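You operate a simulated robot arm through the tools that you are given. There is no shell and no other tool. Be economical: measure what you need, move in short steps, check, and stop when the job is done.

You are at the controls of a simulated two-armed robot. One attempt, no reset.

## Task
Carry the deep blue tote with both arms and set it on the top of the yellow platform.

The check looks at the end state, three seconds after you hand in, the way a careful person would. Anything else that was tipped, shoved, dropped, spilled or broken makes it a failure.

## Robot
Two 6-joint arms with two-finger parallel grippers on one trunk, on a base that drives. Base frame: it is fixed to the floor where the robot stands at the start and does not move with it; the origin is under the middle of the robot, x ahead of it, y to its left, z up. Readings come in cm, degrees, newtons and seconds.
The left shoulder is at the start at [6, 18.7, 62.2], the right one opposite. With the tool pointing down near the work surface each hand reaches from about 26 to 62 cm from the robot's upright axis, wherever it stands, measured 20 degrees to its own side. Places, roughly: top of the yellow platform [110, 480, 80]. Payload 1.57 kg a hand.
The TCP of each hand is the grasp point between the finger pads, 3 cm short of the fingertips. In the tool frame z runs along the fingers and y along their closing line. The gripper opens to 11 cm. The fingers are 2.4 cm wide and 1.2 cm thick; the gripper's body (4.8 by 11.2 cm) begins 7.8 cm behind the TCP.
Orientation is that of the tool frame in the base frame, as [roll, pitch, yaw] about the fixed x, y, z axes, in that order (R = Rz(yaw) Ry(pitch) Rx(roll)). With the fingers straight down and closing along the base's y, the tool's x points along the base's -x, its y along +y and its z along -z.

## Interface
- The arms move only by the tool nudge_tool. It takes "left_series", "right_series" or both (then of equal length, played together; a hand with none holds still); each is text: rows parted by semicolons, each of 6 numbers parted by spaces: the shift along the base's x, y, z in units of 20 mm (1.0 is 20 mm), then the turn, a rotation vector about the base's x, y, z in units of 5 degrees (1.0 is 5 degrees). In form: tx ty tz wx wy wz; .... A call has 1 to 10 rows; each row shifts and turns the commanded pose from where the row before left it. "left_gripper" and "right_gripper" are, for a hand that has rows, the opening in per cent of the stroke, from 0 (shut) to 100 (fully open), set as the call begins (left out, the last holds). A call with a number of a shift or a turn outside -1 to 1 is refused whole. Each row takes 0.2 s and may step no farther than 5 cm and 8.6 degrees from the row before; otherwise, or with a gripper value out of range, the whole call is refused. Where a pose cannot be reached the arm comes as near as it can. A force on the tool above 40 N (or 10 N above the force at the start of the call, whichever is more), or a blocked arm, ends the call early, and 0.2 s more pass. Each finger travels about 15.3 cm/s and halts on what it meets, pressing with about 29 N; the grip force reading is that of the motor and also rises with nothing between the fingers. The clock runs only during rows and for 0.2 s after the last one: add rows that do not move to give the fingers time. It gives the time, the measured TCP pose, the force on the tool (base axes), the opening and the grip force at its end, in the units of the frame above (readings bear some noise), with the torque about the TCP (base axes, N m) and any sound that the robot's microphone picked up.
- Cameras (640 x 400 px; columns grow to the right, rows downward): "scene" is now at [-0.13, -1.36, 116.08]; the picture's right is [-0.23, -0.97, 0.00], its down [-0.82, 0.20, -0.54] and it looks along [0.53, -0.13, -0.84] (base axes); focal length 285 px, centre (320, 200). "left" rides on the left gripper at [7, -1.6, -14.1] in its tool frame; the picture's right is [0.23, 0.97, 0.00], its down [-0.86, 0.20, -0.48] and it looks along [-0.47, 0.11, 0.88] (tool axes); focal length 222 px, centre (320, 200). "right" rides on the right gripper at [7, 1.6, -14.1] in its tool frame; the picture's right is [-0.23, 0.97, 0.00], its down [-0.86, -0.20, -0.48] and it looks along [-0.47, -0.11, 0.88] (tool axes); focal length 222 px, centre (320, 200). There is no depth. A picture from a camera that has moved, and an enlarged one, comes with that camera's place and axes in the base frame and with its lens. The place of the scene camera against the robot may be out by one fixed shift of up to 1.8 cm in any direction.
- capture(camera): a new picture of that camera. No time passes.
- move_column(by): slides the trunk up (or, below 0, down) by that many cm; the arms and the scene camera ride with it, the base frame stays. It gives what a move gives, with no picture.
- drive_base(legs): drives the robot by 1 to 6 legs, each [ahead, left, turn to the left] in cm, cm and degrees, along the robot's own axes; the way and the turn of a leg run together, so that a leg with both is an arc; at most 150 cm and 180 degrees a leg. The arms and the cameras ride along, it lands a little off, and it stops where it bumps. It gives what a move gives.
- turn_head(pan, tilt): turns the head with the scene camera to pan (to the left, within 86 degrees either way) and tilt (down, from -29 to 69), counted from straight ahead of the robot. It gives what a move gives.
- zoom(camera, box): a new picture of the part [left, top, right, bottom] of that camera's present view, enlarged. No time passes.
- hand_in(): hands the job in; it is judged then, once.

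Go step by step. Nothing tells you exact positions but the pictures and the camera data: compare them with the known pose of the tool, close in by small moves and look again before you grip or let go. The budget is 120 turns and 100 pictures, counting those below and the enlarged ones. Unless the task says otherwise, let go and move clear before handing in, and close with one line.

The tools are called as name(argument=value, ...) on one line, values as JSON. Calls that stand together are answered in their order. nudge_tool: Moves the arms, as the interface text tells. Its arguments: {"type":"object","properties":{"left_series":{"type":"string"},"left_gripper":{"type":"number"},"right_series":{"type":"string"},"right_gripper":{"type":"number"}},"required":[]} The other tools are called the same way: move_column (by) slides the trunk up or down; drive_base (legs) drives the base; turn_head (pan, tilt) turns the head that bears the scene camera; capture (camera) takes a picture; zoom (camera, box) takes an enlarged picture of a part of a camera's view; hand_in () hands the job in.

At the start:

```text
t: 0.0
left_tcp_pos: [28.1, 2.13, 54.99]
left_tool_rot: [180.0, 0.0, 179.9]
left_ft_force: [0.7, 0.5, 0.4]
left_moment: [0.0, 0.0, 0.0]
left_opening: 11.0
left_grip_force: 0.1
right_tcp_pos: [28.27, -19.48, 62.03]
right_tool_rot: [179.9, 0.0, 180.0]
right_ft_force: [0.1, -0.6, 0.5]
right_moment: [0.01, 0.01, -0.04]
right_opening: 11.01
right_grip_force: 0.0
trunk travel left (down, up): [-25.0, 74.0]
robot x, y, heading: [-0.21, -0.04, 0.3]
head pan, tilt: [-13.5, 57.2]
```

scene: 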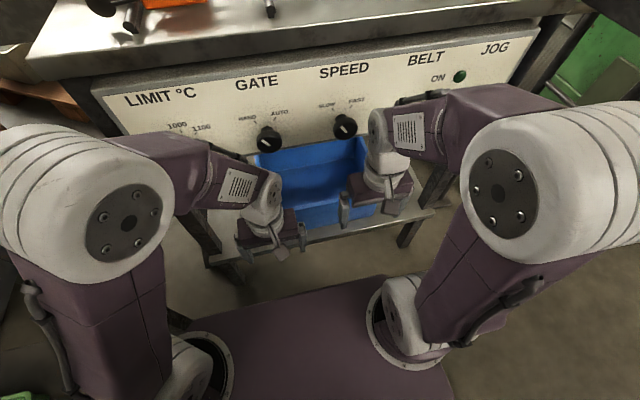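
right: 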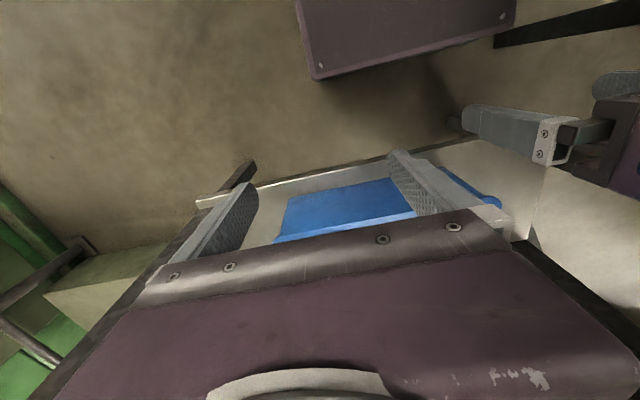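
left: 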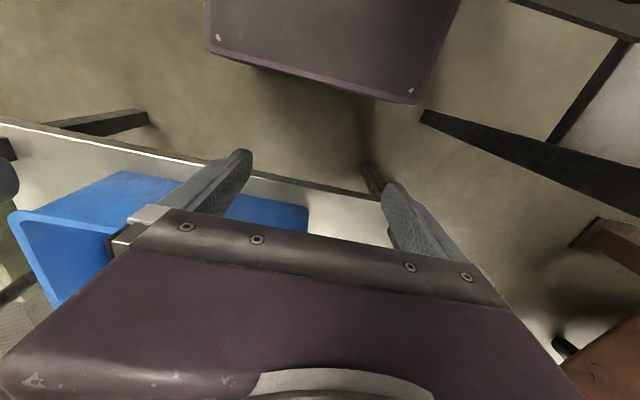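

I see a blue tote on a shelf below a control panel with knobs, partly hidden by the hands. I'll look closer before moving.

zoom(camera="scene", box=[180, 80, 480, 280])

turn_head(pan=0, tilt=30)

capture(camera="scene")

turn_head(pan=75, tilt=10)

capture(camera="scene")

```text
2.00 times, centred on (330, 180) of scene
camera zoom: at [-0.13, -1.36, 116.08], right [-0.23, -0.97, 0.0], down [-0.82, 0.2, -0.54], along [0.53, -0.13, -0.84], focal length 570 px, centre (300, 240)
```

zoom: 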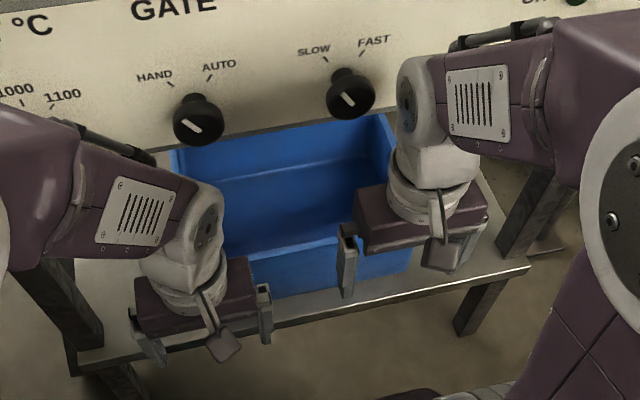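

```text
t: 0.9
left_tcp_pos: [28.05, 2.18, 54.91]
left_tool_rot: [180.0, 0.0, 180.0]
left_ft_force: [0.3, -0.4, 0.7]
left_moment: [0.05, 0.04, 0.01]
left_opening: 11.02
left_grip_force: 0.0
right_tcp_pos: [28.36, -19.54, 61.86]
right_tool_rot: [-180.0, 0.0, -179.9]
right_ft_force: [0.0, 0.7, -0.5]
right_moment: [0.0, -0.01, -0.04]
right_opening: 11.0
right_grip_force: 0.1
trunk travel left (down, up): [-25.0, 74.0]
robot x, y, heading: [0.13, 0.06, -0.1]
head pan, tilt: [0.0, 30.0]
```

```text
95 pictures are left
camera scene: at [2.12, 0.26, 119.95], right [0.0, -1.0, 0.0], down [-0.5, 0.0, -0.87], along [0.87, 0.0, -0.5], focal length 285 px, centre (320, 200)
```

scene: 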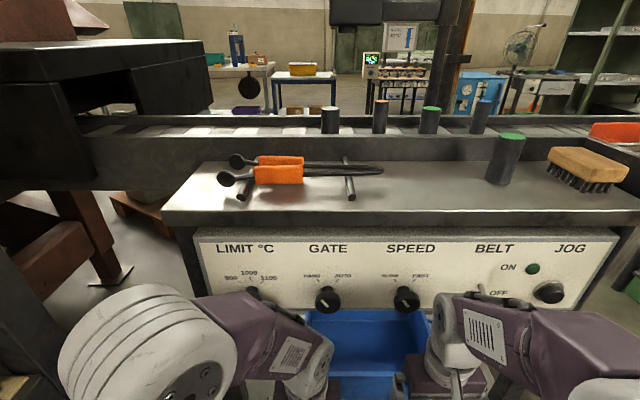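

```text
t: 2.4
left_tcp_pos: [28.07, 2.13, 54.97]
left_tool_rot: [180.0, 0.0, -180.0]
left_ft_force: [-0.9, -0.1, 0.0]
left_moment: [0.02, -0.01, 0.0]
left_opening: 11.0
left_grip_force: 0.1
right_tcp_pos: [28.16, -19.44, 62.08]
right_tool_rot: [-179.9, 0.0, 180.0]
right_ft_force: [-0.6, 0.1, -0.2]
right_moment: [0.0, -0.03, -0.02]
right_opening: 11.0
right_grip_force: 0.1
trunk travel left (down, up): [-25.0, 74.0]
robot x, y, heading: [-0.03, 0.32, -0.0]
head pan, tilt: [75.0, 10.0]
```

```text
94 pictures are left
camera scene: at [-4.5, 9.25, 123.19], right [0.97, -0.26, 0.0], down [-0.05, -0.17, -0.98], along [0.26, 0.95, -0.17], focal length 285 px, centre (320, 200)
```

scene: 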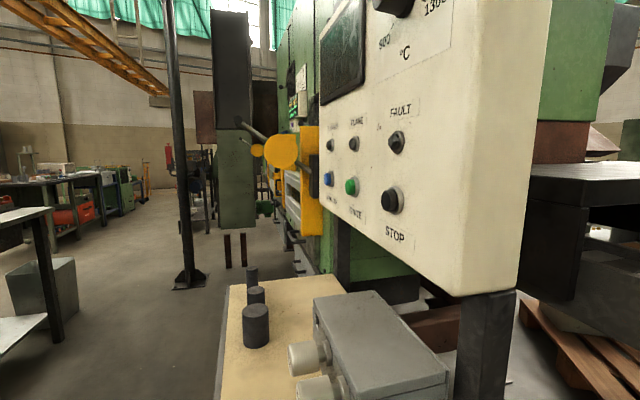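

The tote is centred just ahead of me on a shelf; the platform direction is partly blocked by machines to my left. Look closer there.

zoom(camera="scene", box=[160, 80, 400, 300])

turn_head(pan=86, tilt=40)

capture(camera="scene")

turn_head(pan=30, tilt=35)

capture(camera="scene")

turn_head(pan=-60, tilt=35)

capture(camera="scene")

```text
1.82 times, centred on (280, 190) of scene
camera zoom: at [-4.5, 9.25, 123.19], right [0.97, -0.26, 0.0], down [-0.05, -0.17, -0.98], along [0.26, 0.95, -0.17], focal length 518 px, centre (393, 218)
```

zoom: 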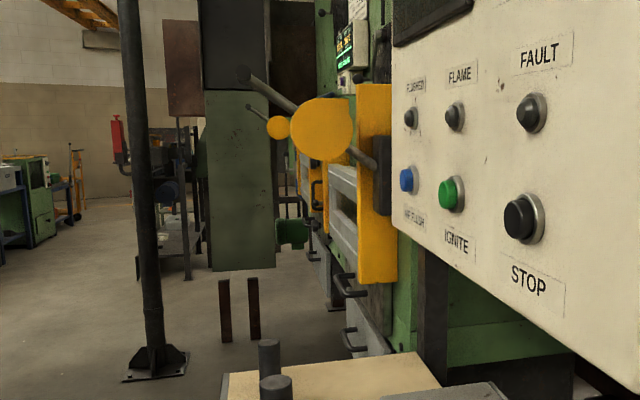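

```text
t: 3.3
left_tcp_pos: [27.99, 2.14, 54.96]
left_tool_rot: [180.0, 0.0, -180.0]
left_ft_force: [-0.7, 0.8, 0.0]
left_moment: [0.0, 0.0, 0.01]
left_opening: 11.02
left_grip_force: 0.0
right_tcp_pos: [28.34, -19.46, 61.99]
right_tool_rot: [180.0, -0.2, 180.0]
right_ft_force: [-0.9, 0.2, -0.1]
right_moment: [-0.02, 0.04, 0.01]
right_opening: 10.98
right_grip_force: 0.1
trunk travel left (down, up): [-25.0, 74.0]
robot x, y, heading: [0.12, 0.07, 0.1]
head pan, tilt: [85.9, 40.0]
```

```text
92 pictures are left
camera scene: at [-6.31, 8.75, 118.43], right [1.0, -0.07, 0.0], down [-0.05, -0.64, -0.77], along [0.05, 0.76, -0.64], focal length 285 px, centre (320, 200)
```

scene: 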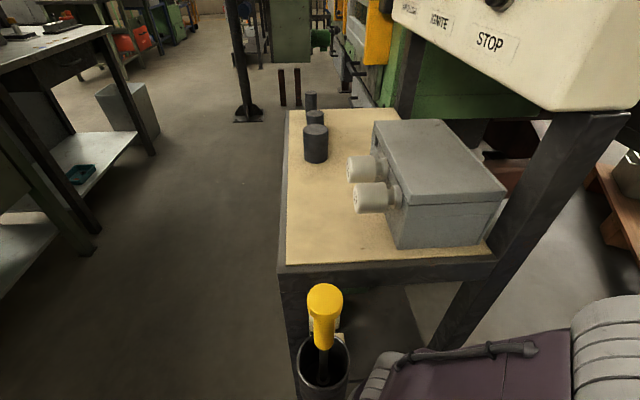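

```text
t: 4.6
left_tcp_pos: [28.04, 2.18, 55.06]
left_tool_rot: [-179.9, 0.0, -180.0]
left_ft_force: [-0.9, 0.5, -0.7]
left_moment: [-0.02, 0.01, 0.0]
left_opening: 10.99
left_grip_force: 0.0
right_tcp_pos: [28.27, -19.45, 62.03]
right_tool_rot: [-180.0, 0.0, 180.0]
right_ft_force: [0.6, 0.2, 0.1]
right_moment: [-0.02, 0.02, -0.01]
right_opening: 11.0
right_grip_force: 0.1
trunk travel left (down, up): [-25.0, 74.0]
robot x, y, heading: [0.14, 0.1, -0.1]
head pan, tilt: [30.0, 35.0]
```

```text
91 pictures are left
camera scene: at [0.71, 4.68, 119.18], right [0.5, -0.87, 0.0], down [-0.5, -0.29, -0.82], along [0.71, 0.41, -0.57], focal length 285 px, centre (320, 200)
```

scene: 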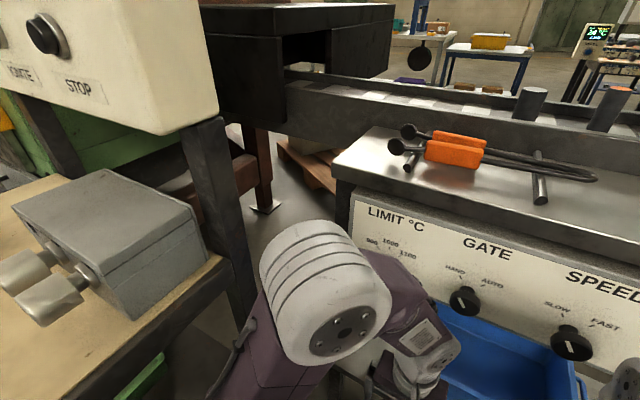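

```text
t: 6.2
left_tcp_pos: [28.08, 2.18, 55.06]
left_tool_rot: [179.9, -0.1, -179.9]
left_ft_force: [-0.2, 0.1, 0.2]
left_moment: [0.0, -0.01, -0.02]
left_opening: 10.99
left_grip_force: 0.2
right_tcp_pos: [28.24, -19.52, 62.0]
right_tool_rot: [-179.9, 0.0, 180.0]
right_ft_force: [0.6, 0.3, -0.4]
right_moment: [0.0, -0.02, 0.0]
right_opening: 11.03
right_grip_force: 0.0
trunk travel left (down, up): [-25.0, 74.0]
robot x, y, heading: [-0.05, -0.12, -0.3]
head pan, tilt: [-60.0, 35.0]
```

```text
90 pictures are left
camera scene: at [-2.51, -7.36, 119.18], right [-0.87, -0.5, 0.0], down [-0.29, 0.5, -0.82], along [0.41, -0.71, -0.57], focal length 285 px, centre (320, 200)
```

scene: 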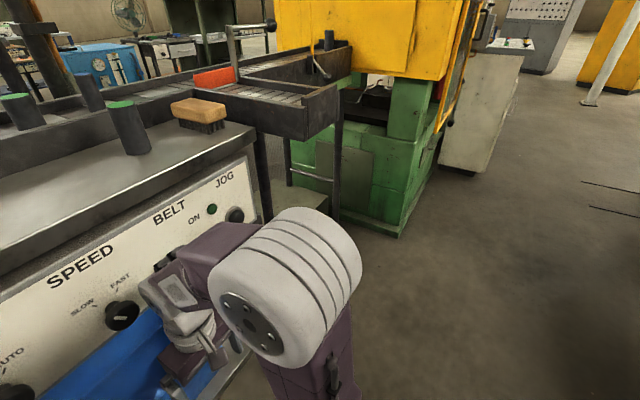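

The route: back out, then along a corridor at x<-10 to the left. First I back off a little and take a clear view of the tote with hands spread.

drive_base(legs=[[-20, 0, 0]])

turn_head(pan=0, tilt=50)

nudge_tool(left_series="0 1 0.5 0 0 0;0 1 0.5 0 0 0;0 1 0.5 0 0 0;0 1 0.5 0 0 0;0 1 0.5 0 0 0;0 1 0.5 0 0 0", right_series="0 -1 0 0 0 0;0 -1 0 0 0 0;0 -1 0 0 0 0;0 0 0 0 0 0;0 0 0 0 0 0;0 0 0 0 0 0")

capture(camera="scene")

```text
t: 7.2
left_tcp_pos: [25.16, 1.64, 54.64]
left_tool_rot: [179.9, -0.6, 178.7]
left_ft_force: [-0.1, -0.3, -0.1]
left_moment: [-0.03, -0.02, -0.01]
left_opening: 11.0
left_grip_force: 0.0
right_tcp_pos: [25.06, -20.1, 61.64]
right_tool_rot: [179.8, -0.7, 179.0]
right_ft_force: [-0.3, 0.5, -0.9]
right_moment: [0.04, 0.04, 0.01]
right_opening: 10.98
right_grip_force: 0.1
trunk travel left (down, up): [-25.0, 74.0]
robot x, y, heading: [-3.27, -0.11, -1.1]
head pan, tilt: [-60.0, 35.0]
stopped in leg 1: the robot was blocked; the commanded pose is now the measured one
```

```text
t: 8.5
left_tcp_pos: [25.23, 1.51, 54.54]
left_tool_rot: [180.0, -0.9, 179.0]
left_ft_force: [-0.5, -0.5, -0.7]
left_moment: [0.0, -0.01, 0.01]
left_opening: 11.01
left_grip_force: 0.0
right_tcp_pos: [25.28, -20.05, 61.48]
right_tool_rot: [179.9, -1.0, 179.1]
right_ft_force: [-0.1, -0.7, -0.6]
right_moment: [-0.03, -0.04, -0.03]
right_opening: 11.0
right_grip_force: 0.1
trunk travel left (down, up): [-25.0, 74.0]
robot x, y, heading: [-3.63, -0.23, -0.8]
head pan, tilt: [0.0, 50.0]
```

```text
t: 9.9
left_tcp_pos: [25.18, 13.42, 60.98]
left_tool_rot: [179.5, -0.7, 178.8]
left_ft_force: [-0.4, -0.8, -0.5]
left_moment: [0.01, 0.0, -0.04]
left_opening: 10.99
left_grip_force: 0.0
right_tcp_pos: [25.14, -26.25, 61.84]
right_tool_rot: [179.4, -0.7, 178.8]
right_ft_force: [1.1, -0.4, 1.1]
right_moment: [-0.02, 0.05, -0.01]
right_opening: 11.01
right_grip_force: 0.1
trunk travel left (down, up): [-25.0, 74.0]
robot x, y, heading: [-3.14, 0.14, -1.2]
head pan, tilt: [0.0, 50.0]
```

```text
89 pictures are left
camera scene: at [-1.26, -0.38, 117.27], right [-0.02, -1.0, -0.01], down [-0.77, 0.02, -0.63], along [0.63, -0.01, -0.77], focal length 285 px, centre (320, 200)
```

scene: 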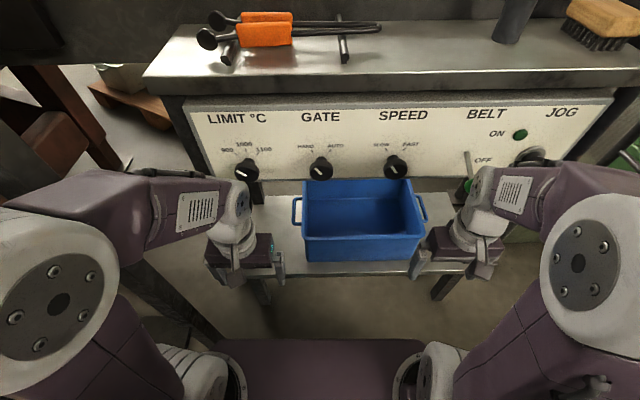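

The tote is clear now, with side loop handles left and right. The robot bumped something behind after 3 cm; I back off from it and look around.

drive_base(legs=[[3, 0, 1]])

turn_head(pan=86, tilt=65)

capture(camera="scene")

turn_head(pan=-86, tilt=65)

capture(camera="scene")

capture(camera="right")

capture(camera="left")

```text
t: 10.7
left_tcp_pos: [26.99, 14.23, 60.87]
left_tool_rot: [-179.9, 0.2, 180.0]
left_ft_force: [-0.2, -0.1, -0.2]
left_moment: [0.04, 0.0, 0.01]
left_opening: 11.01
left_grip_force: 0.1
right_tcp_pos: [27.66, -25.36, 62.02]
right_tool_rot: [180.0, -0.1, -180.0]
right_ft_force: [-8.8, -0.2, -4.1]
right_moment: [0.12, -1.56, -0.14]
right_opening: 10.98
right_grip_force: 0.0
trunk travel left (down, up): [-25.0, 74.0]
robot x, y, heading: [-0.82, 0.1, 0.2]
head pan, tilt: [0.0, 50.0]
```

```text
t: 12.3
left_tcp_pos: [27.04, 14.34, 61.0]
left_tool_rot: [180.0, 0.1, 180.0]
left_ft_force: [-0.1, 0.2, 0.0]
left_moment: [-0.04, -0.02, -0.03]
left_opening: 11.02
left_grip_force: 0.0
right_tcp_pos: [27.59, -25.36, 62.01]
right_tool_rot: [179.9, -0.1, -179.8]
right_ft_force: [-8.5, 4.2, -4.3]
right_moment: [-0.57, -1.49, -0.02]
right_opening: 11.0
right_grip_force: 0.0
trunk travel left (down, up): [-25.0, 74.0]
robot x, y, heading: [-0.92, 0.07, 0.3]
head pan, tilt: [85.9, 65.0]
```

```text
88 pictures are left
camera scene: at [-7.21, 6.33, 115.19], right [1.0, -0.07, 0.0], down [-0.06, -0.9, -0.42], along [0.03, 0.42, -0.91], focal length 285 px, centre (320, 200)
```

scene: 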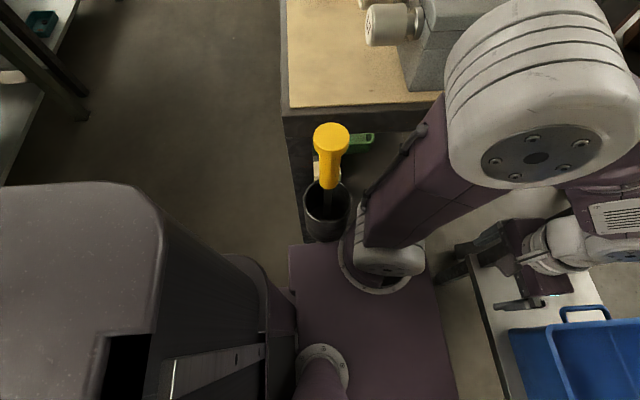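

```text
t: 14.9
left_tcp_pos: [26.95, 14.17, 60.93]
left_tool_rot: [-180.0, 0.1, -179.9]
left_ft_force: [0.3, 0.9, -0.5]
left_moment: [0.0, 0.03, -0.02]
left_opening: 11.0
left_grip_force: 0.1
right_tcp_pos: [27.71, -25.44, 61.94]
right_tool_rot: [179.9, -0.2, -179.9]
right_ft_force: [-6.4, 3.1, -1.5]
right_moment: [-0.55, -1.11, -0.01]
right_opening: 11.0
right_grip_force: 0.0
trunk travel left (down, up): [-25.0, 74.0]
robot x, y, heading: [-0.82, 0.44, 0.3]
head pan, tilt: [-85.9, 65.0]
```

```text
87 pictures are left
camera scene: at [-7.15, -5.77, 115.19], right [-1.0, -0.07, 0.0], down [-0.07, 0.9, -0.42], along [0.03, -0.42, -0.91], focal length 285 px, centre (320, 200)
```

scene: 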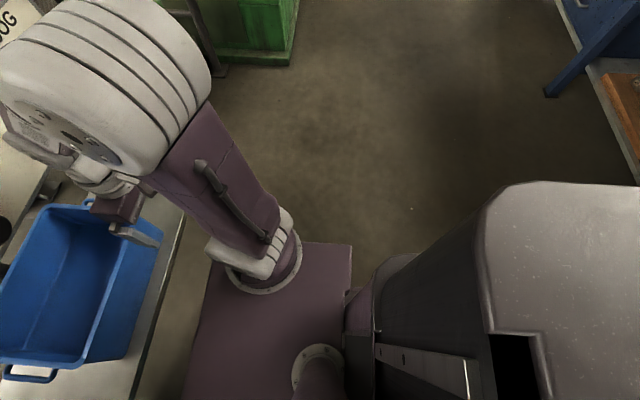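

```text
86 pictures are left
camera right: at [20.89, -23.75, 76.11], right [0.22, 0.97, 0.0], down [0.86, -0.2, 0.48], along [0.46, -0.11, -0.88], focal length 222 px, centre (320, 200)
```

right: 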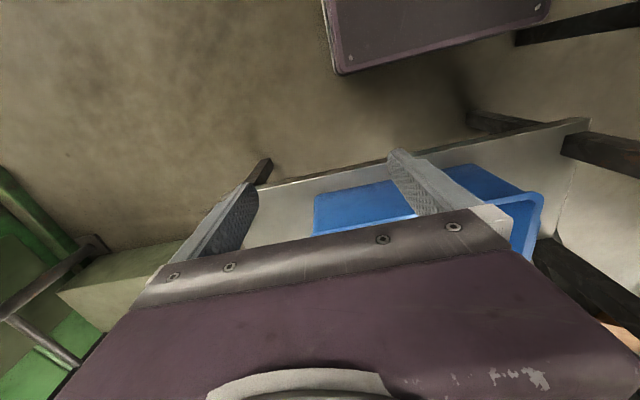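

```text
85 pictures are left
camera left: at [20.16, 12.53, 75.05], right [-0.23, 0.97, 0.0], down [0.85, 0.2, 0.48], along [0.47, 0.11, -0.88], focal length 222 px, centre (320, 200)
```

left: 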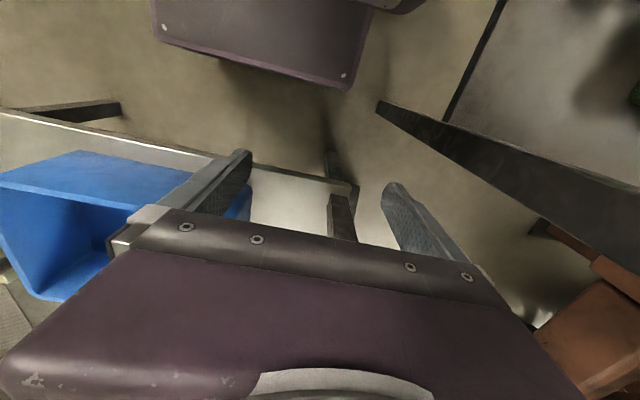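

The right hand feels ~8 N against the panel, so I pull it back straight away, and then inspect the cup with the yellow brush beside my left shoulder, the likely obstruction.

nudge_tool(right_series="-1 0 0 0 0 0;-0.5 0 0 0 0 0", left_series="-1 0 0 0 0 0;-0.5 0 0 0 0 0")

turn_head(pan=80, tilt=60)

zoom(camera="scene", box=[220, 60, 460, 300])

turn_head(pan=-40, tilt=50)

capture(camera="scene")

```text
t: 15.5
left_tcp_pos: [24.01, 14.11, 60.97]
left_tool_rot: [179.9, 0.1, -179.9]
left_ft_force: [-0.4, -0.1, -0.3]
left_moment: [-0.01, 0.0, -0.01]
left_opening: 10.98
left_grip_force: 0.1
right_tcp_pos: [24.77, -25.58, 61.93]
right_tool_rot: [180.0, 0.0, -180.0]
right_ft_force: [0.1, -0.3, 0.3]
right_moment: [0.03, 0.01, -0.01]
right_opening: 10.99
right_grip_force: 0.1
trunk travel left (down, up): [-25.0, 74.0]
robot x, y, heading: [-0.4, -0.11, 0.2]
head pan, tilt: [-85.9, 65.0]
```

```text
t: 18.1
left_tcp_pos: [24.13, 14.12, 60.96]
left_tool_rot: [-179.9, 0.1, -179.9]
left_ft_force: [-0.2, -0.6, -0.6]
left_moment: [-0.01, -0.01, 0.01]
left_opening: 11.01
left_grip_force: 0.1
right_tcp_pos: [24.78, -25.5, 62.01]
right_tool_rot: [179.9, -0.2, -180.0]
right_ft_force: [0.5, 0.3, -0.1]
right_moment: [0.0, 0.03, 0.0]
right_opening: 10.98
right_grip_force: 0.0
trunk travel left (down, up): [-25.0, 74.0]
robot x, y, heading: [-0.61, 0.04, 0.3]
head pan, tilt: [80.0, 60.0]
```

```text
1.67 times, centred on (340, 180) of scene
camera zoom: at [-6.38, 6.81, 115.75], right [0.99, -0.17, 0.0], down [-0.15, -0.85, -0.5], along [0.09, 0.49, -0.87], focal length 475 px, centre (287, 233)
```

zoom: 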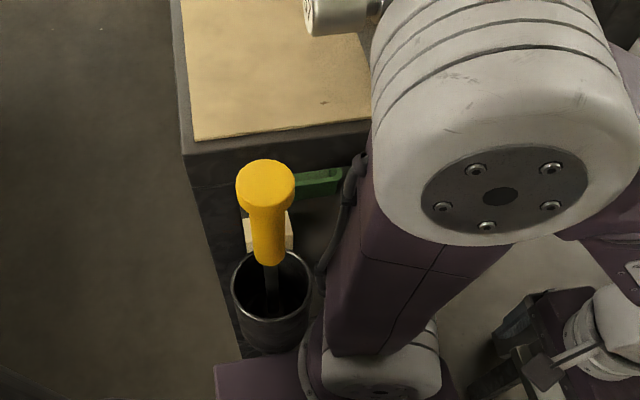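

```text
t: 20.1
left_tcp_pos: [24.1, 14.06, 60.93]
left_tool_rot: [180.0, -0.1, -179.9]
left_ft_force: [-0.2, -0.5, 0.1]
left_moment: [0.01, 0.0, 0.0]
left_opening: 10.97
left_grip_force: 0.0
right_tcp_pos: [24.75, -25.55, 61.97]
right_tool_rot: [180.0, -0.1, -179.8]
right_ft_force: [0.1, -0.2, 0.2]
right_moment: [-0.01, -0.01, 0.0]
right_opening: 11.01
right_grip_force: 0.2
trunk travel left (down, up): [-25.0, 74.0]
robot x, y, heading: [-0.64, 0.02, 0.4]
head pan, tilt: [-40.0, 50.0]
```

```text
83 pictures are left
camera scene: at [-1.6, -4.69, 117.01], right [-0.64, -0.77, 0.0], down [-0.59, 0.49, -0.64], along [0.49, -0.41, -0.77], focal length 285 px, centre (320, 200)
```

scene: 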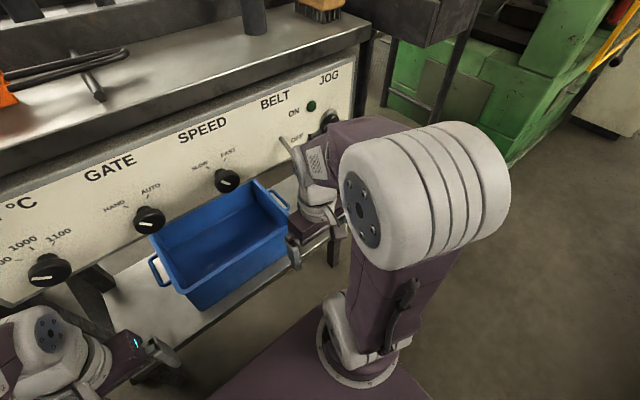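

The cup hangs from the table leg right beside my left arm's base. I'll slide right away from it first, then back out.

nudge_tool(left_series="0 0 1 0 0 0;0 0 1 0 0 0;0 0 1 0 0 0")

drive_base(legs=[[0, -7, 0]])

drive_base(legs=[[-20, 0, 0]])

turn_head(pan=0, tilt=45)

capture(camera="scene")

```text
t: 20.9
left_tcp_pos: [24.1, 14.17, 67.05]
left_tool_rot: [179.9, 0.2, 180.0]
left_ft_force: [0.0, 0.4, -0.1]
left_moment: [0.04, 0.04, -0.01]
left_opening: 10.99
left_grip_force: 0.2
right_tcp_pos: [24.69, -25.71, 61.99]
right_tool_rot: [-180.0, -0.2, -179.9]
right_ft_force: [0.2, -0.2, -0.1]
right_moment: [0.01, -0.01, -0.02]
right_opening: 11.0
right_grip_force: 0.1
trunk travel left (down, up): [-25.0, 74.0]
robot x, y, heading: [-0.44, -0.32, 0.3]
head pan, tilt: [-40.0, 50.0]
```

```text
t: 21.9
left_tcp_pos: [24.2, 7.16, 67.02]
left_tool_rot: [179.8, 0.0, -180.0]
left_ft_force: [-0.2, -0.4, -0.4]
left_moment: [0.04, 0.0, 0.02]
left_opening: 11.0
left_grip_force: 0.1
right_tcp_pos: [24.89, -32.65, 61.96]
right_tool_rot: [180.0, -0.2, -179.8]
right_ft_force: [0.3, 0.2, 0.2]
right_moment: [0.02, 0.03, -0.03]
right_opening: 11.02
right_grip_force: 0.2
trunk travel left (down, up): [-25.0, 74.0]
robot x, y, heading: [-0.37, -6.97, 0.3]
head pan, tilt: [-40.0, 50.0]
```

```text
t: 23.5
left_tcp_pos: [4.02, 7.12, 66.89]
left_tool_rot: [179.9, 0.0, 179.9]
left_ft_force: [-0.8, -0.3, -0.6]
left_moment: [0.0, -0.04, -0.02]
left_opening: 10.99
left_grip_force: 0.2
right_tcp_pos: [4.67, -32.62, 61.94]
right_tool_rot: [179.9, -0.1, 179.9]
right_ft_force: [-0.1, 0.3, -0.3]
right_moment: [0.04, -0.03, 0.03]
right_opening: 11.0
right_grip_force: 0.0
trunk travel left (down, up): [-25.0, 74.0]
robot x, y, heading: [-20.29, -6.82, -0.0]
head pan, tilt: [-40.0, 50.0]
```

```text
t: 24.5
left_tcp_pos: [4.13, 7.09, 66.97]
left_tool_rot: [-180.0, 0.0, 179.9]
left_ft_force: [0.4, 0.5, -1.0]
left_moment: [0.04, -0.03, 0.01]
left_opening: 10.98
left_grip_force: 0.0
right_tcp_pos: [4.53, -32.61, 61.97]
right_tool_rot: [-180.0, -0.2, 179.9]
right_ft_force: [-0.6, 0.0, 0.4]
right_moment: [0.0, -0.03, 0.0]
right_opening: 11.02
right_grip_force: 0.1
trunk travel left (down, up): [-25.0, 74.0]
robot x, y, heading: [-20.45, -6.71, 0.2]
head pan, tilt: [0.0, 45.0]
```

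```text
82 pictures are left
camera scene: at [-19.45, -6.79, 117.7], right [0.0, -1.0, 0.0], down [-0.71, 0.0, -0.71], along [0.71, 0.0, -0.71], focal length 285 px, centre (320, 200)
```

scene: 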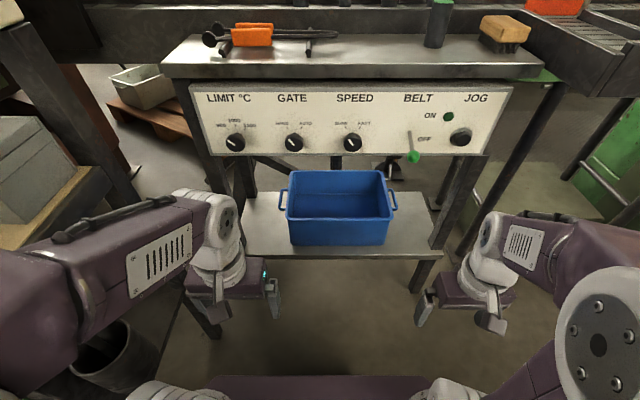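

Free now: the obstacle was that cup. From the two views the tote's near rim is at about x=38, z=53, spanning y from 3 to -28, and the panel overhangs it (bottom edge about z=75 at x≈39). I'll look closely at the handles.

zoom(camera="scene", box=[250, 140, 430, 260])

drive_base(legs=[[-20, -2, 0]])

move_column(by=-20)

turn_head(pan=0, tilt=30)

capture(camera="scene")

zoom(camera="scene", box=[220, 120, 420, 250])

```text
3.33 times, centred on (340, 200) of scene
camera zoom: at [-19.45, -6.79, 117.7], right [0.0, -1.0, 0.0], down [-0.71, 0.0, -0.71], along [0.71, 0.0, -0.71], focal length 950 px, centre (253, 200)
```

zoom: 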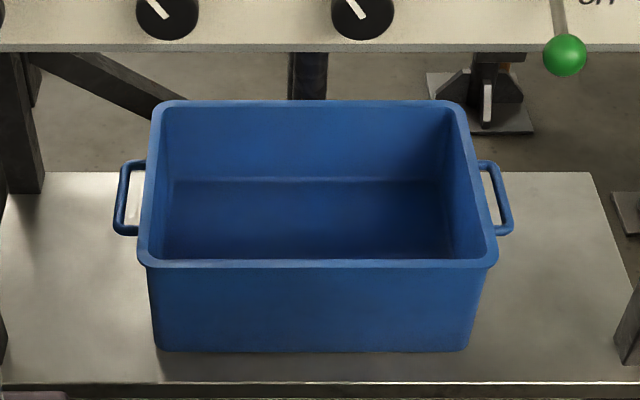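

```text
t: 26.1
left_tcp_pos: [-16.09, 5.1, 67.06]
left_tool_rot: [180.0, 0.1, -180.0]
left_ft_force: [0.2, 0.4, -0.6]
left_moment: [-0.01, -0.03, -0.01]
left_opening: 11.02
left_grip_force: 0.0
right_tcp_pos: [-15.44, -34.66, 62.0]
right_tool_rot: [-180.0, -0.1, -179.9]
right_ft_force: [0.0, 0.1, 0.0]
right_moment: [-0.01, -0.02, -0.02]
right_opening: 11.0
right_grip_force: 0.2
trunk travel left (down, up): [-25.0, 74.0]
robot x, y, heading: [-40.93, -9.0, 0.4]
head pan, tilt: [0.0, 45.0]
```

```text
t: 28.3
left_tcp_pos: [-16.0, 5.11, 47.05]
left_tool_rot: [180.0, 0.0, 179.9]
left_ft_force: [-0.2, -0.1, -0.2]
left_moment: [0.02, -0.05, 0.03]
left_opening: 11.01
left_grip_force: 0.0
right_tcp_pos: [-15.37, -34.66, 41.89]
right_tool_rot: [-180.0, -0.3, -180.0]
right_ft_force: [-0.7, 0.7, -0.8]
right_moment: [0.01, -0.01, -0.01]
right_opening: 11.01
right_grip_force: 0.2
trunk travel left (down, up): [-5.0, 94.0]
robot x, y, heading: [-40.62, -9.5, 0.2]
head pan, tilt: [0.0, 45.0]
```

```text
t: 29.1
left_tcp_pos: [-15.97, 5.08, 46.97]
left_tool_rot: [179.9, 0.0, -180.0]
left_ft_force: [-0.4, -0.3, 0.4]
left_moment: [0.01, -0.01, -0.01]
left_opening: 11.02
left_grip_force: 0.0
right_tcp_pos: [-15.39, -34.61, 42.03]
right_tool_rot: [179.9, -0.2, -179.9]
right_ft_force: [0.3, 0.2, -1.0]
right_moment: [0.03, 0.01, -0.01]
right_opening: 11.0
right_grip_force: 0.1
trunk travel left (down, up): [-5.0, 94.0]
robot x, y, heading: [-40.52, -8.95, 0.2]
head pan, tilt: [0.0, 30.0]
```

```text
80 pictures are left
camera scene: at [-38.68, -8.79, 99.95], right [0.0, -1.0, 0.0], down [-0.5, 0.0, -0.87], along [0.87, 0.0, -0.5], focal length 285 px, centre (320, 200)
```

scene: 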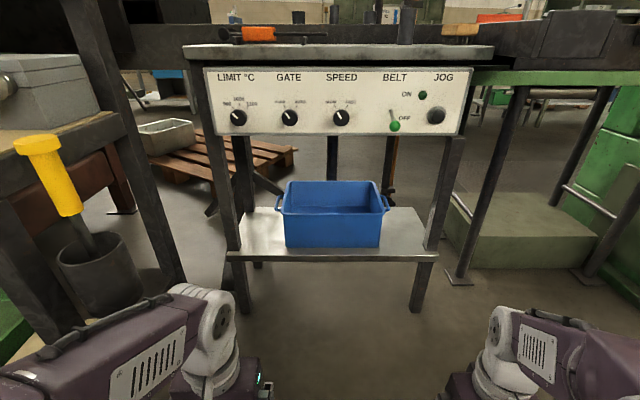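

```text
3.08 times, centred on (320, 185) of scene
camera zoom: at [-38.68, -8.79, 99.95], right [0.0, -1.0, 0.0], down [-0.5, 0.0, -0.87], along [0.87, 0.0, -0.5], focal length 877 px, centre (320, 246)
```

zoom: 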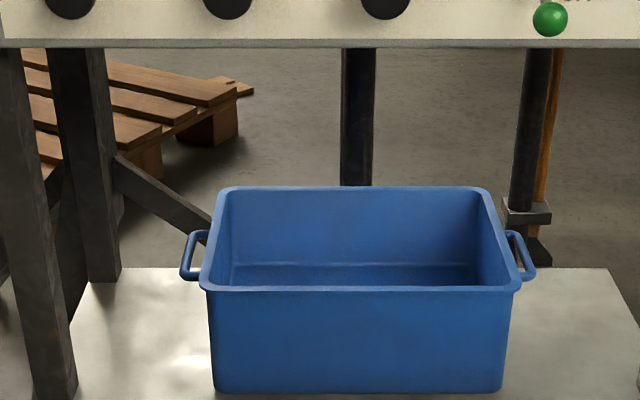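

Better triangulation: rim top z≈49, x 41–65, y 4 to -30; handle bars run along x (47.5–58) at z≈46, y≈+6.9 and -33.5. Because of the overhang I'll point the hands forward (+x) and clamp the bars from above and below; start by pitching both hands up here in free space.

nudge_tool(left_series="0.7 0.18 0 0 -1 0;0.7 0.18 0 0 -1 0;0.7 0.18 0 0 -1 0;0.7 0.18 0 0 -1 0;0.7 0.18 0 0 -1 0;0.7 0.18 0 0 -1 0;0.7 0.18 0 0 -1 0;0.7 0.18 0 0 -1 0;0.7 0.18 0 0 -1 0", right_series="0.7 0.14 0.11 0 -1 0;0.7 0.14 0.11 0 -1 0;0.7 0.14 0.11 0 -1 0;0.7 0.14 0.11 0 -1 0;0.7 0.14 0.11 0 -1 0;0.7 0.14 0.11 0 -1 0;0.7 0.14 0.11 0 -1 0;0.7 0.14 0.11 0 -1 0;0.7 0.14 0.11 0 -1 0")

capture(camera="scene")

```text
t: 31.1
left_tcp_pos: [-0.89, 7.87, 48.26]
left_tool_rot: [179.7, 43.7, 180.0]
left_ft_force: [0.0, 1.1, 0.3]
left_moment: [0.0, -0.04, 0.01]
left_opening: 10.99
left_grip_force: 0.0
left hand out of reach, approached as far as the arm can: row 3, 4, 7, 8, 9
right_tcp_pos: [-0.13, -33.19, 46.19]
right_tool_rot: [179.8, 43.5, -179.8]
right_ft_force: [0.0, -0.4, 0.2]
right_moment: [0.0, 0.02, 0.01]
right_opening: 11.0
right_grip_force: 0.1
right hand out of reach, approached as far as the arm can: row 5, 6, 7, 8, 9
trunk travel left (down, up): [-5.0, 94.0]
robot x, y, heading: [-40.74, -8.96, 0.0]
head pan, tilt: [0.0, 30.0]
```

```text
78 pictures are left
camera scene: at [-38.68, -8.79, 99.96], right [0.0, -1.0, 0.0], down [-0.5, 0.0, -0.87], along [0.87, 0.0, -0.5], focal length 285 px, centre (320, 200)
```

scene: 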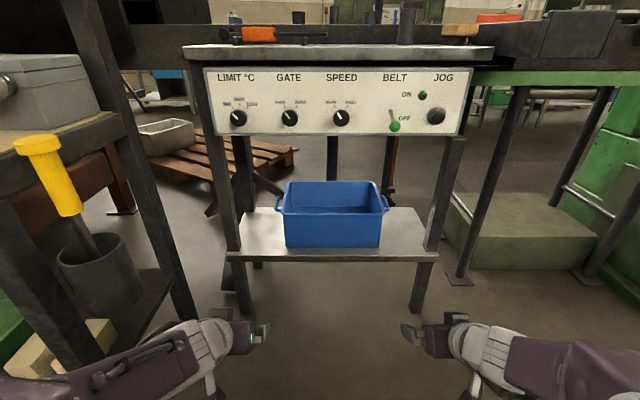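

The wrists are a bit cramped; I push the hands further forward while continuing the pitch.

nudge_tool(left_series="1 0.25 0 0 0 0;1 0.25 0 0 0 0;1 0.25 0 0 -1 0;1 0.25 0 0 -1 0;1 0.25 0 0 -1 0;0.5 0.25 0 0 -1 0;0.5 0.25 0 0 -1 0;0.5 0.25 0 0 -1 0;0.5 0 0 0 -1 0;0.5 0 0 0 -1 0", right_series="1 0 0 0 0 0;1 0 0 0 0 0;1 0 0 0 -1 0;1 0 0 0 -1 0;1 0 0 0 -1 0;0.5 0 0 0 -1 0;0.5 0 0 0 -1 0;0.5 0 0 0 -1 0;0.5 0 0 0 -1 0;0.5 0 0 0 -1 0")

capture(camera="scene")

```text
t: 33.3
left_tcp_pos: [11.74, 5.98, 52.08]
left_tool_rot: [168.8, 80.2, 171.1]
left_ft_force: [0.3, -0.4, -0.6]
left_moment: [0.01, 0.02, 0.01]
left_opening: 10.99
left_grip_force: 0.0
left hand out of reach, approached as far as the arm can: row 3, 5, 6, 7, 8, 9, 10
right_tcp_pos: [17.84, -34.77, 51.56]
right_tool_rot: [166.2, 84.2, 166.5]
right_ft_force: [-1.3, -0.2, -0.5]
right_moment: [-0.03, 0.01, 0.0]
right_opening: 10.98
right_grip_force: 0.0
right hand out of reach, approached as far as the arm can: row 7, 8, 9, 10
trunk travel left (down, up): [-5.0, 94.0]
robot x, y, heading: [-40.83, -8.93, 0.2]
head pan, tilt: [0.0, 30.0]
```

```text
77 pictures are left
camera scene: at [-38.65, -8.8, 99.96], right [0.0, -1.0, 0.0], down [-0.5, 0.0, -0.87], along [0.87, 0.0, -0.5], focal length 285 px, centre (320, 200)
```

scene: 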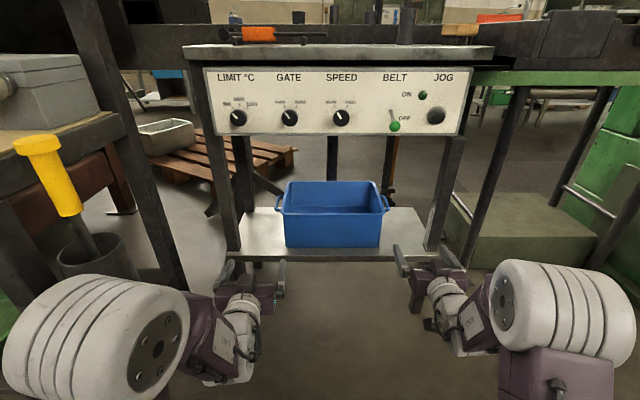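

The hands are nearly horizontal but want to sit ~10 cm above the shoulder height; I'll raise the commanded z and roll both hands (left +, right -) toward vertical closing.

nudge_tool(left_series="0.3 0.3 0.5 1 0 0;0.3 0.3 0.5 1 0 0;0.3 0.3 0.5 1 0 0;0.3 0 0.5 1 0 0;0.3 0 0.5 1 0 0;0.3 0 0.5 1 0 0;0 0 0 1 0 0;0 0 0 1 0 0;0 0 0 1 0 0;0 0 0 1 0 0", right_series="0 0 0.4 -1 0 0;0 0 0.4 -1 0 0;0 0 0.4 -1 0 0;0 0 0.4 -1 0 0;0 0 0.4 -1 0 0;0 0 0 -1 0 0;0 0 0 -1 0 0;0 0 0 -1 0 0;0 0 0 -1 0 0;0 0 0 -1 0 0")

capture(camera="scene")

```text
t: 35.5
left_tcp_pos: [15.19, 7.93, 58.15]
left_tool_rot: [95.6, 39.2, 101.9]
left_ft_force: [0.0, 0.2, 1.1]
left_moment: [-0.03, 0.0, 0.0]
left_opening: 11.01
left_grip_force: 0.1
right_tcp_pos: [18.55, -34.83, 53.07]
right_tool_rot: [178.0, 84.0, 178.4]
right_ft_force: [-0.3, 0.7, 0.2]
right_moment: [0.03, -0.02, -0.02]
right_opening: 10.99
right_grip_force: 0.1
right hand out of reach, approached as far as the arm can: row 1, 2, 3, 4, 5, 6, 7, 8, 9, 10
trunk travel left (down, up): [-5.0, 94.0]
robot x, y, heading: [-40.57, -9.19, 0.1]
head pan, tilt: [0.0, 30.0]
```

```text
76 pictures are left
camera scene: at [-38.67, -8.79, 99.96], right [0.0, -1.0, 0.0], down [-0.5, 0.0, -0.87], along [0.87, 0.0, -0.5], focal length 285 px, centre (320, 200)
```

scene: 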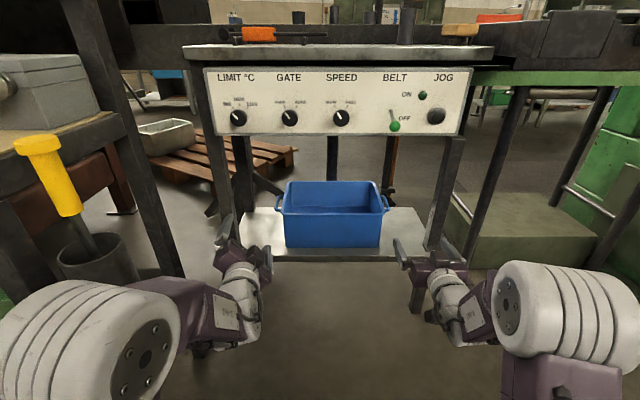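

The left hand rolls well. I give the right hand more room up and forward, and keep rolling the left.

nudge_tool(left_series="0 0 0 1 0 0;0 0 0 1 0 0;0 0 0 1 0 0;0 0 0 1 0 0;0 0 0 1 0 0;0 0 0 1 0 0;0 0 0 1 0 0;0 0 0 0.8 0 0;0 0 0 0 0 0", right_series="0.5 0 1 0 0 0;0.5 0 1 0 0 0;0.5 0 1 0 0 0;0.5 0 1 0 0 0;0.5 0 1 0 0 0;0 0 0 -1 0 0;0 0 0 -1 0 0;0 0 0 -1 0 0;0 0 0 -1 0 0")

```text
t: 37.5
left_tcp_pos: [15.19, 7.86, 58.05]
left_tool_rot: [88.1, 0.9, 99.2]
left_ft_force: [-0.5, -0.5, 0.1]
left_moment: [0.03, 0.0, 0.0]
left_opening: 11.01
left_grip_force: 0.1
right_tcp_pos: [24.06, -37.96, 65.52]
right_tool_rot: [-107.3, 69.5, -107.4]
right_ft_force: [-0.1, -0.4, 0.5]
right_moment: [-0.05, 0.01, 0.03]
right_opening: 10.98
right_grip_force: 0.0
right hand out of reach, approached as far as the arm can: row 7, 8, 9
trunk travel left (down, up): [-5.0, 94.0]
robot x, y, heading: [-40.56, -9.3, 0.2]
head pan, tilt: [0.0, 30.0]
```

nudge_tool(left_series="0 0 0 0 0 -0.9;0 0 0 0.4 0 -0.9;0 0 0 0 0 0;0 0 0 0 0 0;0 0 0 0 0 0", right_series="0 0 0 -1 0 0;0 0 0 -1 0 0;0 0 0 -1 0 0;0 0 0 -1 0 0;0 0 0 0 0 0")

```text
t: 38.7
left_tcp_pos: [14.69, 4.05, 58.57]
left_tool_rot: [88.2, -1.1, 91.1]
left_ft_force: [0.0, -0.3, -0.4]
left_moment: [0.03, -0.01, 0.02]
left_opening: 10.98
left_grip_force: 0.1
left hand out of reach, approached as far as the arm can: row 1, 2
right_tcp_pos: [25.27, -42.23, 70.59]
right_tool_rot: [-97.7, 49.9, -99.3]
right_ft_force: [1.0, -0.3, -0.2]
right_moment: [0.0, -0.03, 0.04]
right_opening: 11.01
right_grip_force: 0.1
right hand out of reach, approached as far as the arm can: row 1, 2, 3, 4
trunk travel left (down, up): [-5.0, 94.0]
robot x, y, heading: [-40.76, -8.8, 0.1]
head pan, tilt: [0.0, 30.0]
```

capture(camera="scene")

```text
75 pictures are left
camera scene: at [-38.67, -8.8, 99.96], right [0.0, -1.0, 0.0], down [-0.5, 0.0, -0.87], along [0.87, 0.0, -0.5], focal length 285 px, centre (320, 200)
```

scene: 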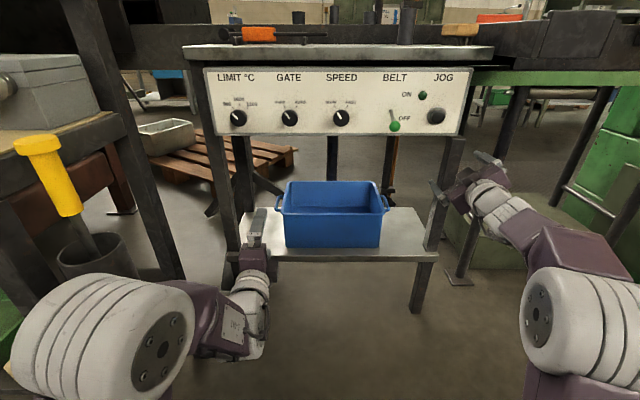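

The left hand is right; the right wrist went astray because its target was further out. I bring the right target inward to mirror the left.

nudge_tool(right_series="0 1 0 0 0 0;0 1 0 0 0 0;0 1 0 0 0 0;0 0 0 0 0 0;0 0 0 0 0 0")

capture(camera="scene")

```text
t: 39.9
left_tcp_pos: [14.7, 4.25, 58.62]
left_tool_rot: [88.2, -1.2, 91.2]
left_ft_force: [0.2, 0.5, 0.8]
left_moment: [-0.02, 0.04, 0.03]
left_opening: 11.01
left_grip_force: 0.0
right_tcp_pos: [26.05, -38.26, 73.19]
right_tool_rot: [-97.6, 49.9, -99.3]
right_ft_force: [-0.1, 0.0, 0.3]
right_moment: [-0.01, 0.01, -0.01]
right_opening: 10.97
right_grip_force: 0.1
right hand out of reach, approached as far as the arm can: row 1, 2, 3
trunk travel left (down, up): [-5.0, 94.0]
robot x, y, heading: [-40.44, -8.78, 0.2]
head pan, tilt: [0.0, 30.0]
```

```text
74 pictures are left
camera scene: at [-38.67, -8.8, 99.96], right [0.0, -1.0, 0.0], down [-0.5, 0.0, -0.87], along [0.87, 0.0, -0.5], focal length 285 px, centre (320, 200)
```

scene: 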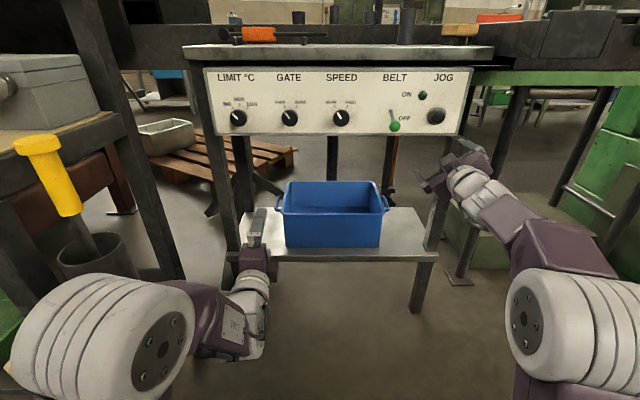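

I move the right hand to the mirror position of the left first (keeping its orientation), then finish the roll.

nudge_tool(right_series="-0.7 0.6 -0.95 0 0 0;-0.7 0.6 -0.95 0 0 0;-0.7 0.6 -0.95 0 0 0;-0.7 0.6 -0.95 0 0 0;-0.7 0.6 -0.95 0 0 0;-0.7 0.6 -0.95 0 0 0;-0.7 0.6 -0.95 0 0 0;-0.7 0.6 -0.95 0 0 0;0 0 0 0 0 0")

capture(camera="scene")

```text
t: 41.9
left_tcp_pos: [14.59, 4.17, 58.56]
left_tool_rot: [88.2, -1.0, 91.3]
left_ft_force: [0.7, 0.1, -0.2]
left_moment: [0.04, -0.01, 0.0]
left_opening: 11.03
left_grip_force: 0.1
right_tcp_pos: [16.51, -39.04, 73.19]
right_tool_rot: [-98.0, 50.0, -99.3]
right_ft_force: [0.3, -0.1, -0.1]
right_moment: [-0.03, 0.03, 0.01]
right_opening: 11.0
right_grip_force: 0.0
right hand out of reach, approached as far as the arm can: row 1, 2, 3, 4, 5, 6, 7, 8
trunk travel left (down, up): [-5.0, 94.0]
robot x, y, heading: [-40.46, -8.86, 0.1]
head pan, tilt: [0.0, 30.0]
```

```text
73 pictures are left
camera scene: at [-38.68, -8.79, 99.96], right [0.0, -1.0, 0.0], down [-0.5, 0.0, -0.87], along [0.87, 0.0, -0.5], focal length 285 px, centre (320, 200)
```

scene: 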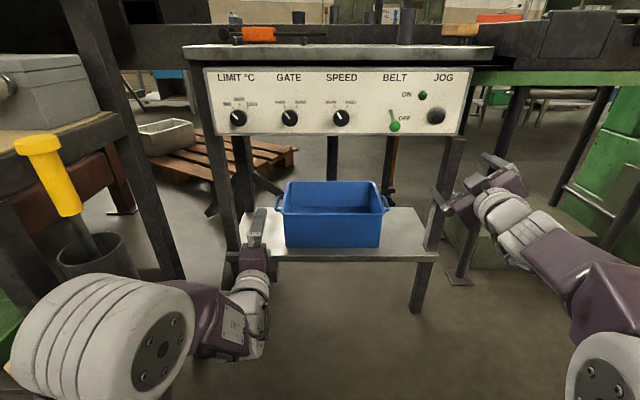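

The right wrist is in a bad configuration. I'll unroll it and bring it closer in before trying again.

nudge_tool(right_series="0 0 0 1 0 0;0 0 0 1 0 0;0 0 0 1 0 0;0 0 0 1 0 0;0 0 0 1 0 0;0 0 0 1 0 0;0 0 0 1 0 0;0 0 0 1 0 0;0 0 0 1 1 0;0 0 0 0 1 0")

capture(camera="scene")

```text
t: 44.1
left_tcp_pos: [14.65, 4.1, 58.63]
left_tool_rot: [88.2, -1.0, 91.2]
left_ft_force: [0.8, -0.1, -0.1]
left_moment: [-0.01, 0.02, -0.03]
left_opening: 10.99
left_grip_force: 0.0
right_tcp_pos: [16.64, -39.11, 73.33]
right_tool_rot: [161.7, 73.3, 161.9]
right_ft_force: [0.2, -0.5, 0.0]
right_moment: [0.04, -0.02, 0.02]
right_opening: 10.99
right_grip_force: 0.3
trunk travel left (down, up): [-5.0, 94.0]
robot x, y, heading: [-40.42, -9.07, 0.1]
head pan, tilt: [0.0, 30.0]
```

```text
72 pictures are left
camera scene: at [-38.67, -8.8, 99.96], right [0.0, -1.0, 0.0], down [-0.5, 0.0, -0.87], along [0.87, 0.0, -0.5], focal length 285 px, centre (320, 200)
```

scene: 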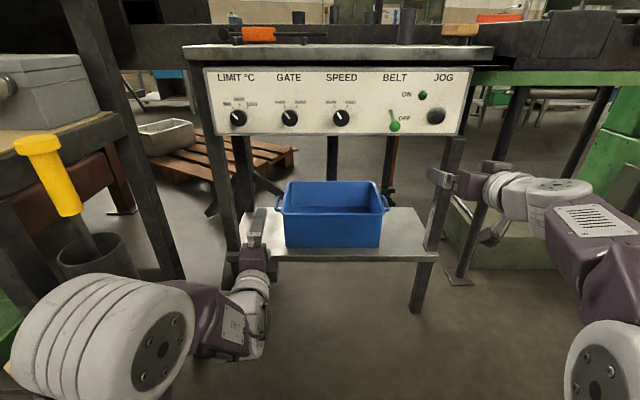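

The right hand is again properly reachable. Move it inward and down toward the mirror place.

nudge_tool(right_series="0 1 0 0 0 0;0 1 0 0 0 0;0 1 -0.5 0 0 0;0 1 -0.5 0 0 0;0 1 -1 0 0 0;0 1 -1 0 0 0;0 1 -1 0 0 0;0 0 -1 0 0 0;0 0 -1 0 0 0")

capture(camera="scene")

```text
t: 46.1
left_tcp_pos: [14.71, 4.18, 58.49]
left_tool_rot: [88.3, -1.1, 91.2]
left_ft_force: [-0.4, 0.0, 0.2]
left_moment: [-0.01, -0.02, 0.01]
left_opening: 10.99
left_grip_force: 0.0
right_tcp_pos: [16.36, -28.54, 63.12]
right_tool_rot: [161.1, 72.8, 162.3]
right_ft_force: [0.3, -0.3, -0.5]
right_moment: [-0.02, -0.03, 0.02]
right_opening: 10.99
right_grip_force: 0.2
right hand out of reach, approached as far as the arm can: row 6, 7, 8, 9
trunk travel left (down, up): [-5.0, 94.0]
robot x, y, heading: [-40.52, -9.19, -0.1]
head pan, tilt: [0.0, 30.0]
```

```text
71 pictures are left
camera scene: at [-38.67, -8.8, 99.96], right [0.0, -1.0, 0.0], down [-0.5, 0.0, -0.87], along [0.87, 0.0, -0.5], focal length 285 px, centre (320, 200)
```

scene: 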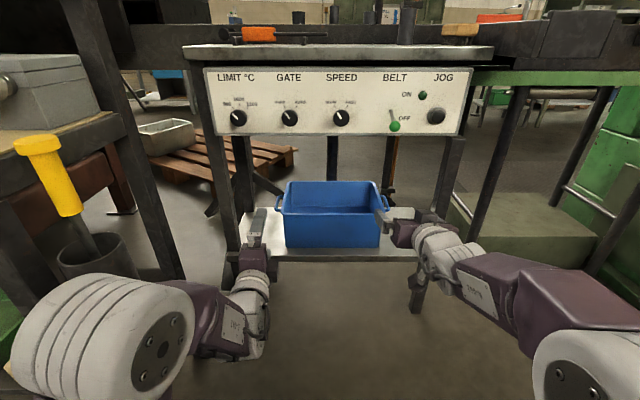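

nudge_tool(right_series="0 0 0 -1 0 0;0 0 0 -1 0 0;0 0 0 -1 0 0;0 0 0 -1 0 0;0 0 0 -1 0 0;0 0 0 -1 0 0;0 0 0 -1 0 0;0 0 0 -1 0 0;0 0 0 -1 0 0;0 0 0 -1 0 0")

capture(camera="scene")

```text
t: 48.3
left_tcp_pos: [14.62, 4.14, 58.61]
left_tool_rot: [88.3, -1.1, 91.3]
left_ft_force: [-0.8, -0.4, -0.6]
left_moment: [-0.03, 0.01, 0.01]
left_opening: 10.99
left_grip_force: 0.2
right_tcp_pos: [15.9, -31.94, 62.67]
right_tool_rot: [-158.5, 73.1, -159.4]
right_ft_force: [0.6, 0.6, 0.0]
right_moment: [0.02, -0.04, 0.0]
right_opening: 11.02
right_grip_force: 0.0
right hand out of reach, approached as far as the arm can: row 1, 2, 3, 4, 5, 6, 7, 8, 9, 10
trunk travel left (down, up): [-5.0, 94.0]
robot x, y, heading: [-40.5, -9.31, 0.2]
head pan, tilt: [0.0, 30.0]
```

```text
70 pictures are left
camera scene: at [-38.67, -8.79, 99.96], right [0.0, -1.0, 0.0], down [-0.5, 0.0, -0.87], along [0.87, 0.0, -0.5], focal length 285 px, centre (320, 200)
```

scene: 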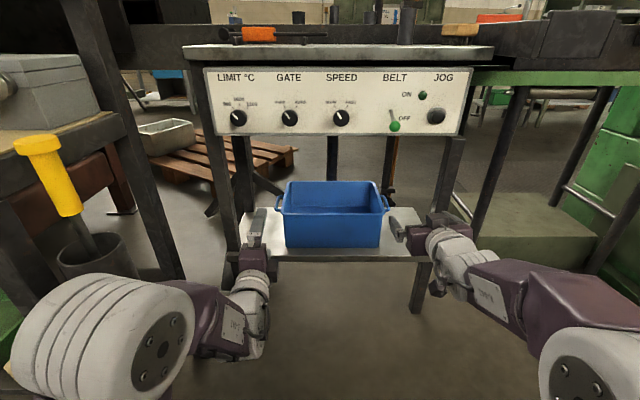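

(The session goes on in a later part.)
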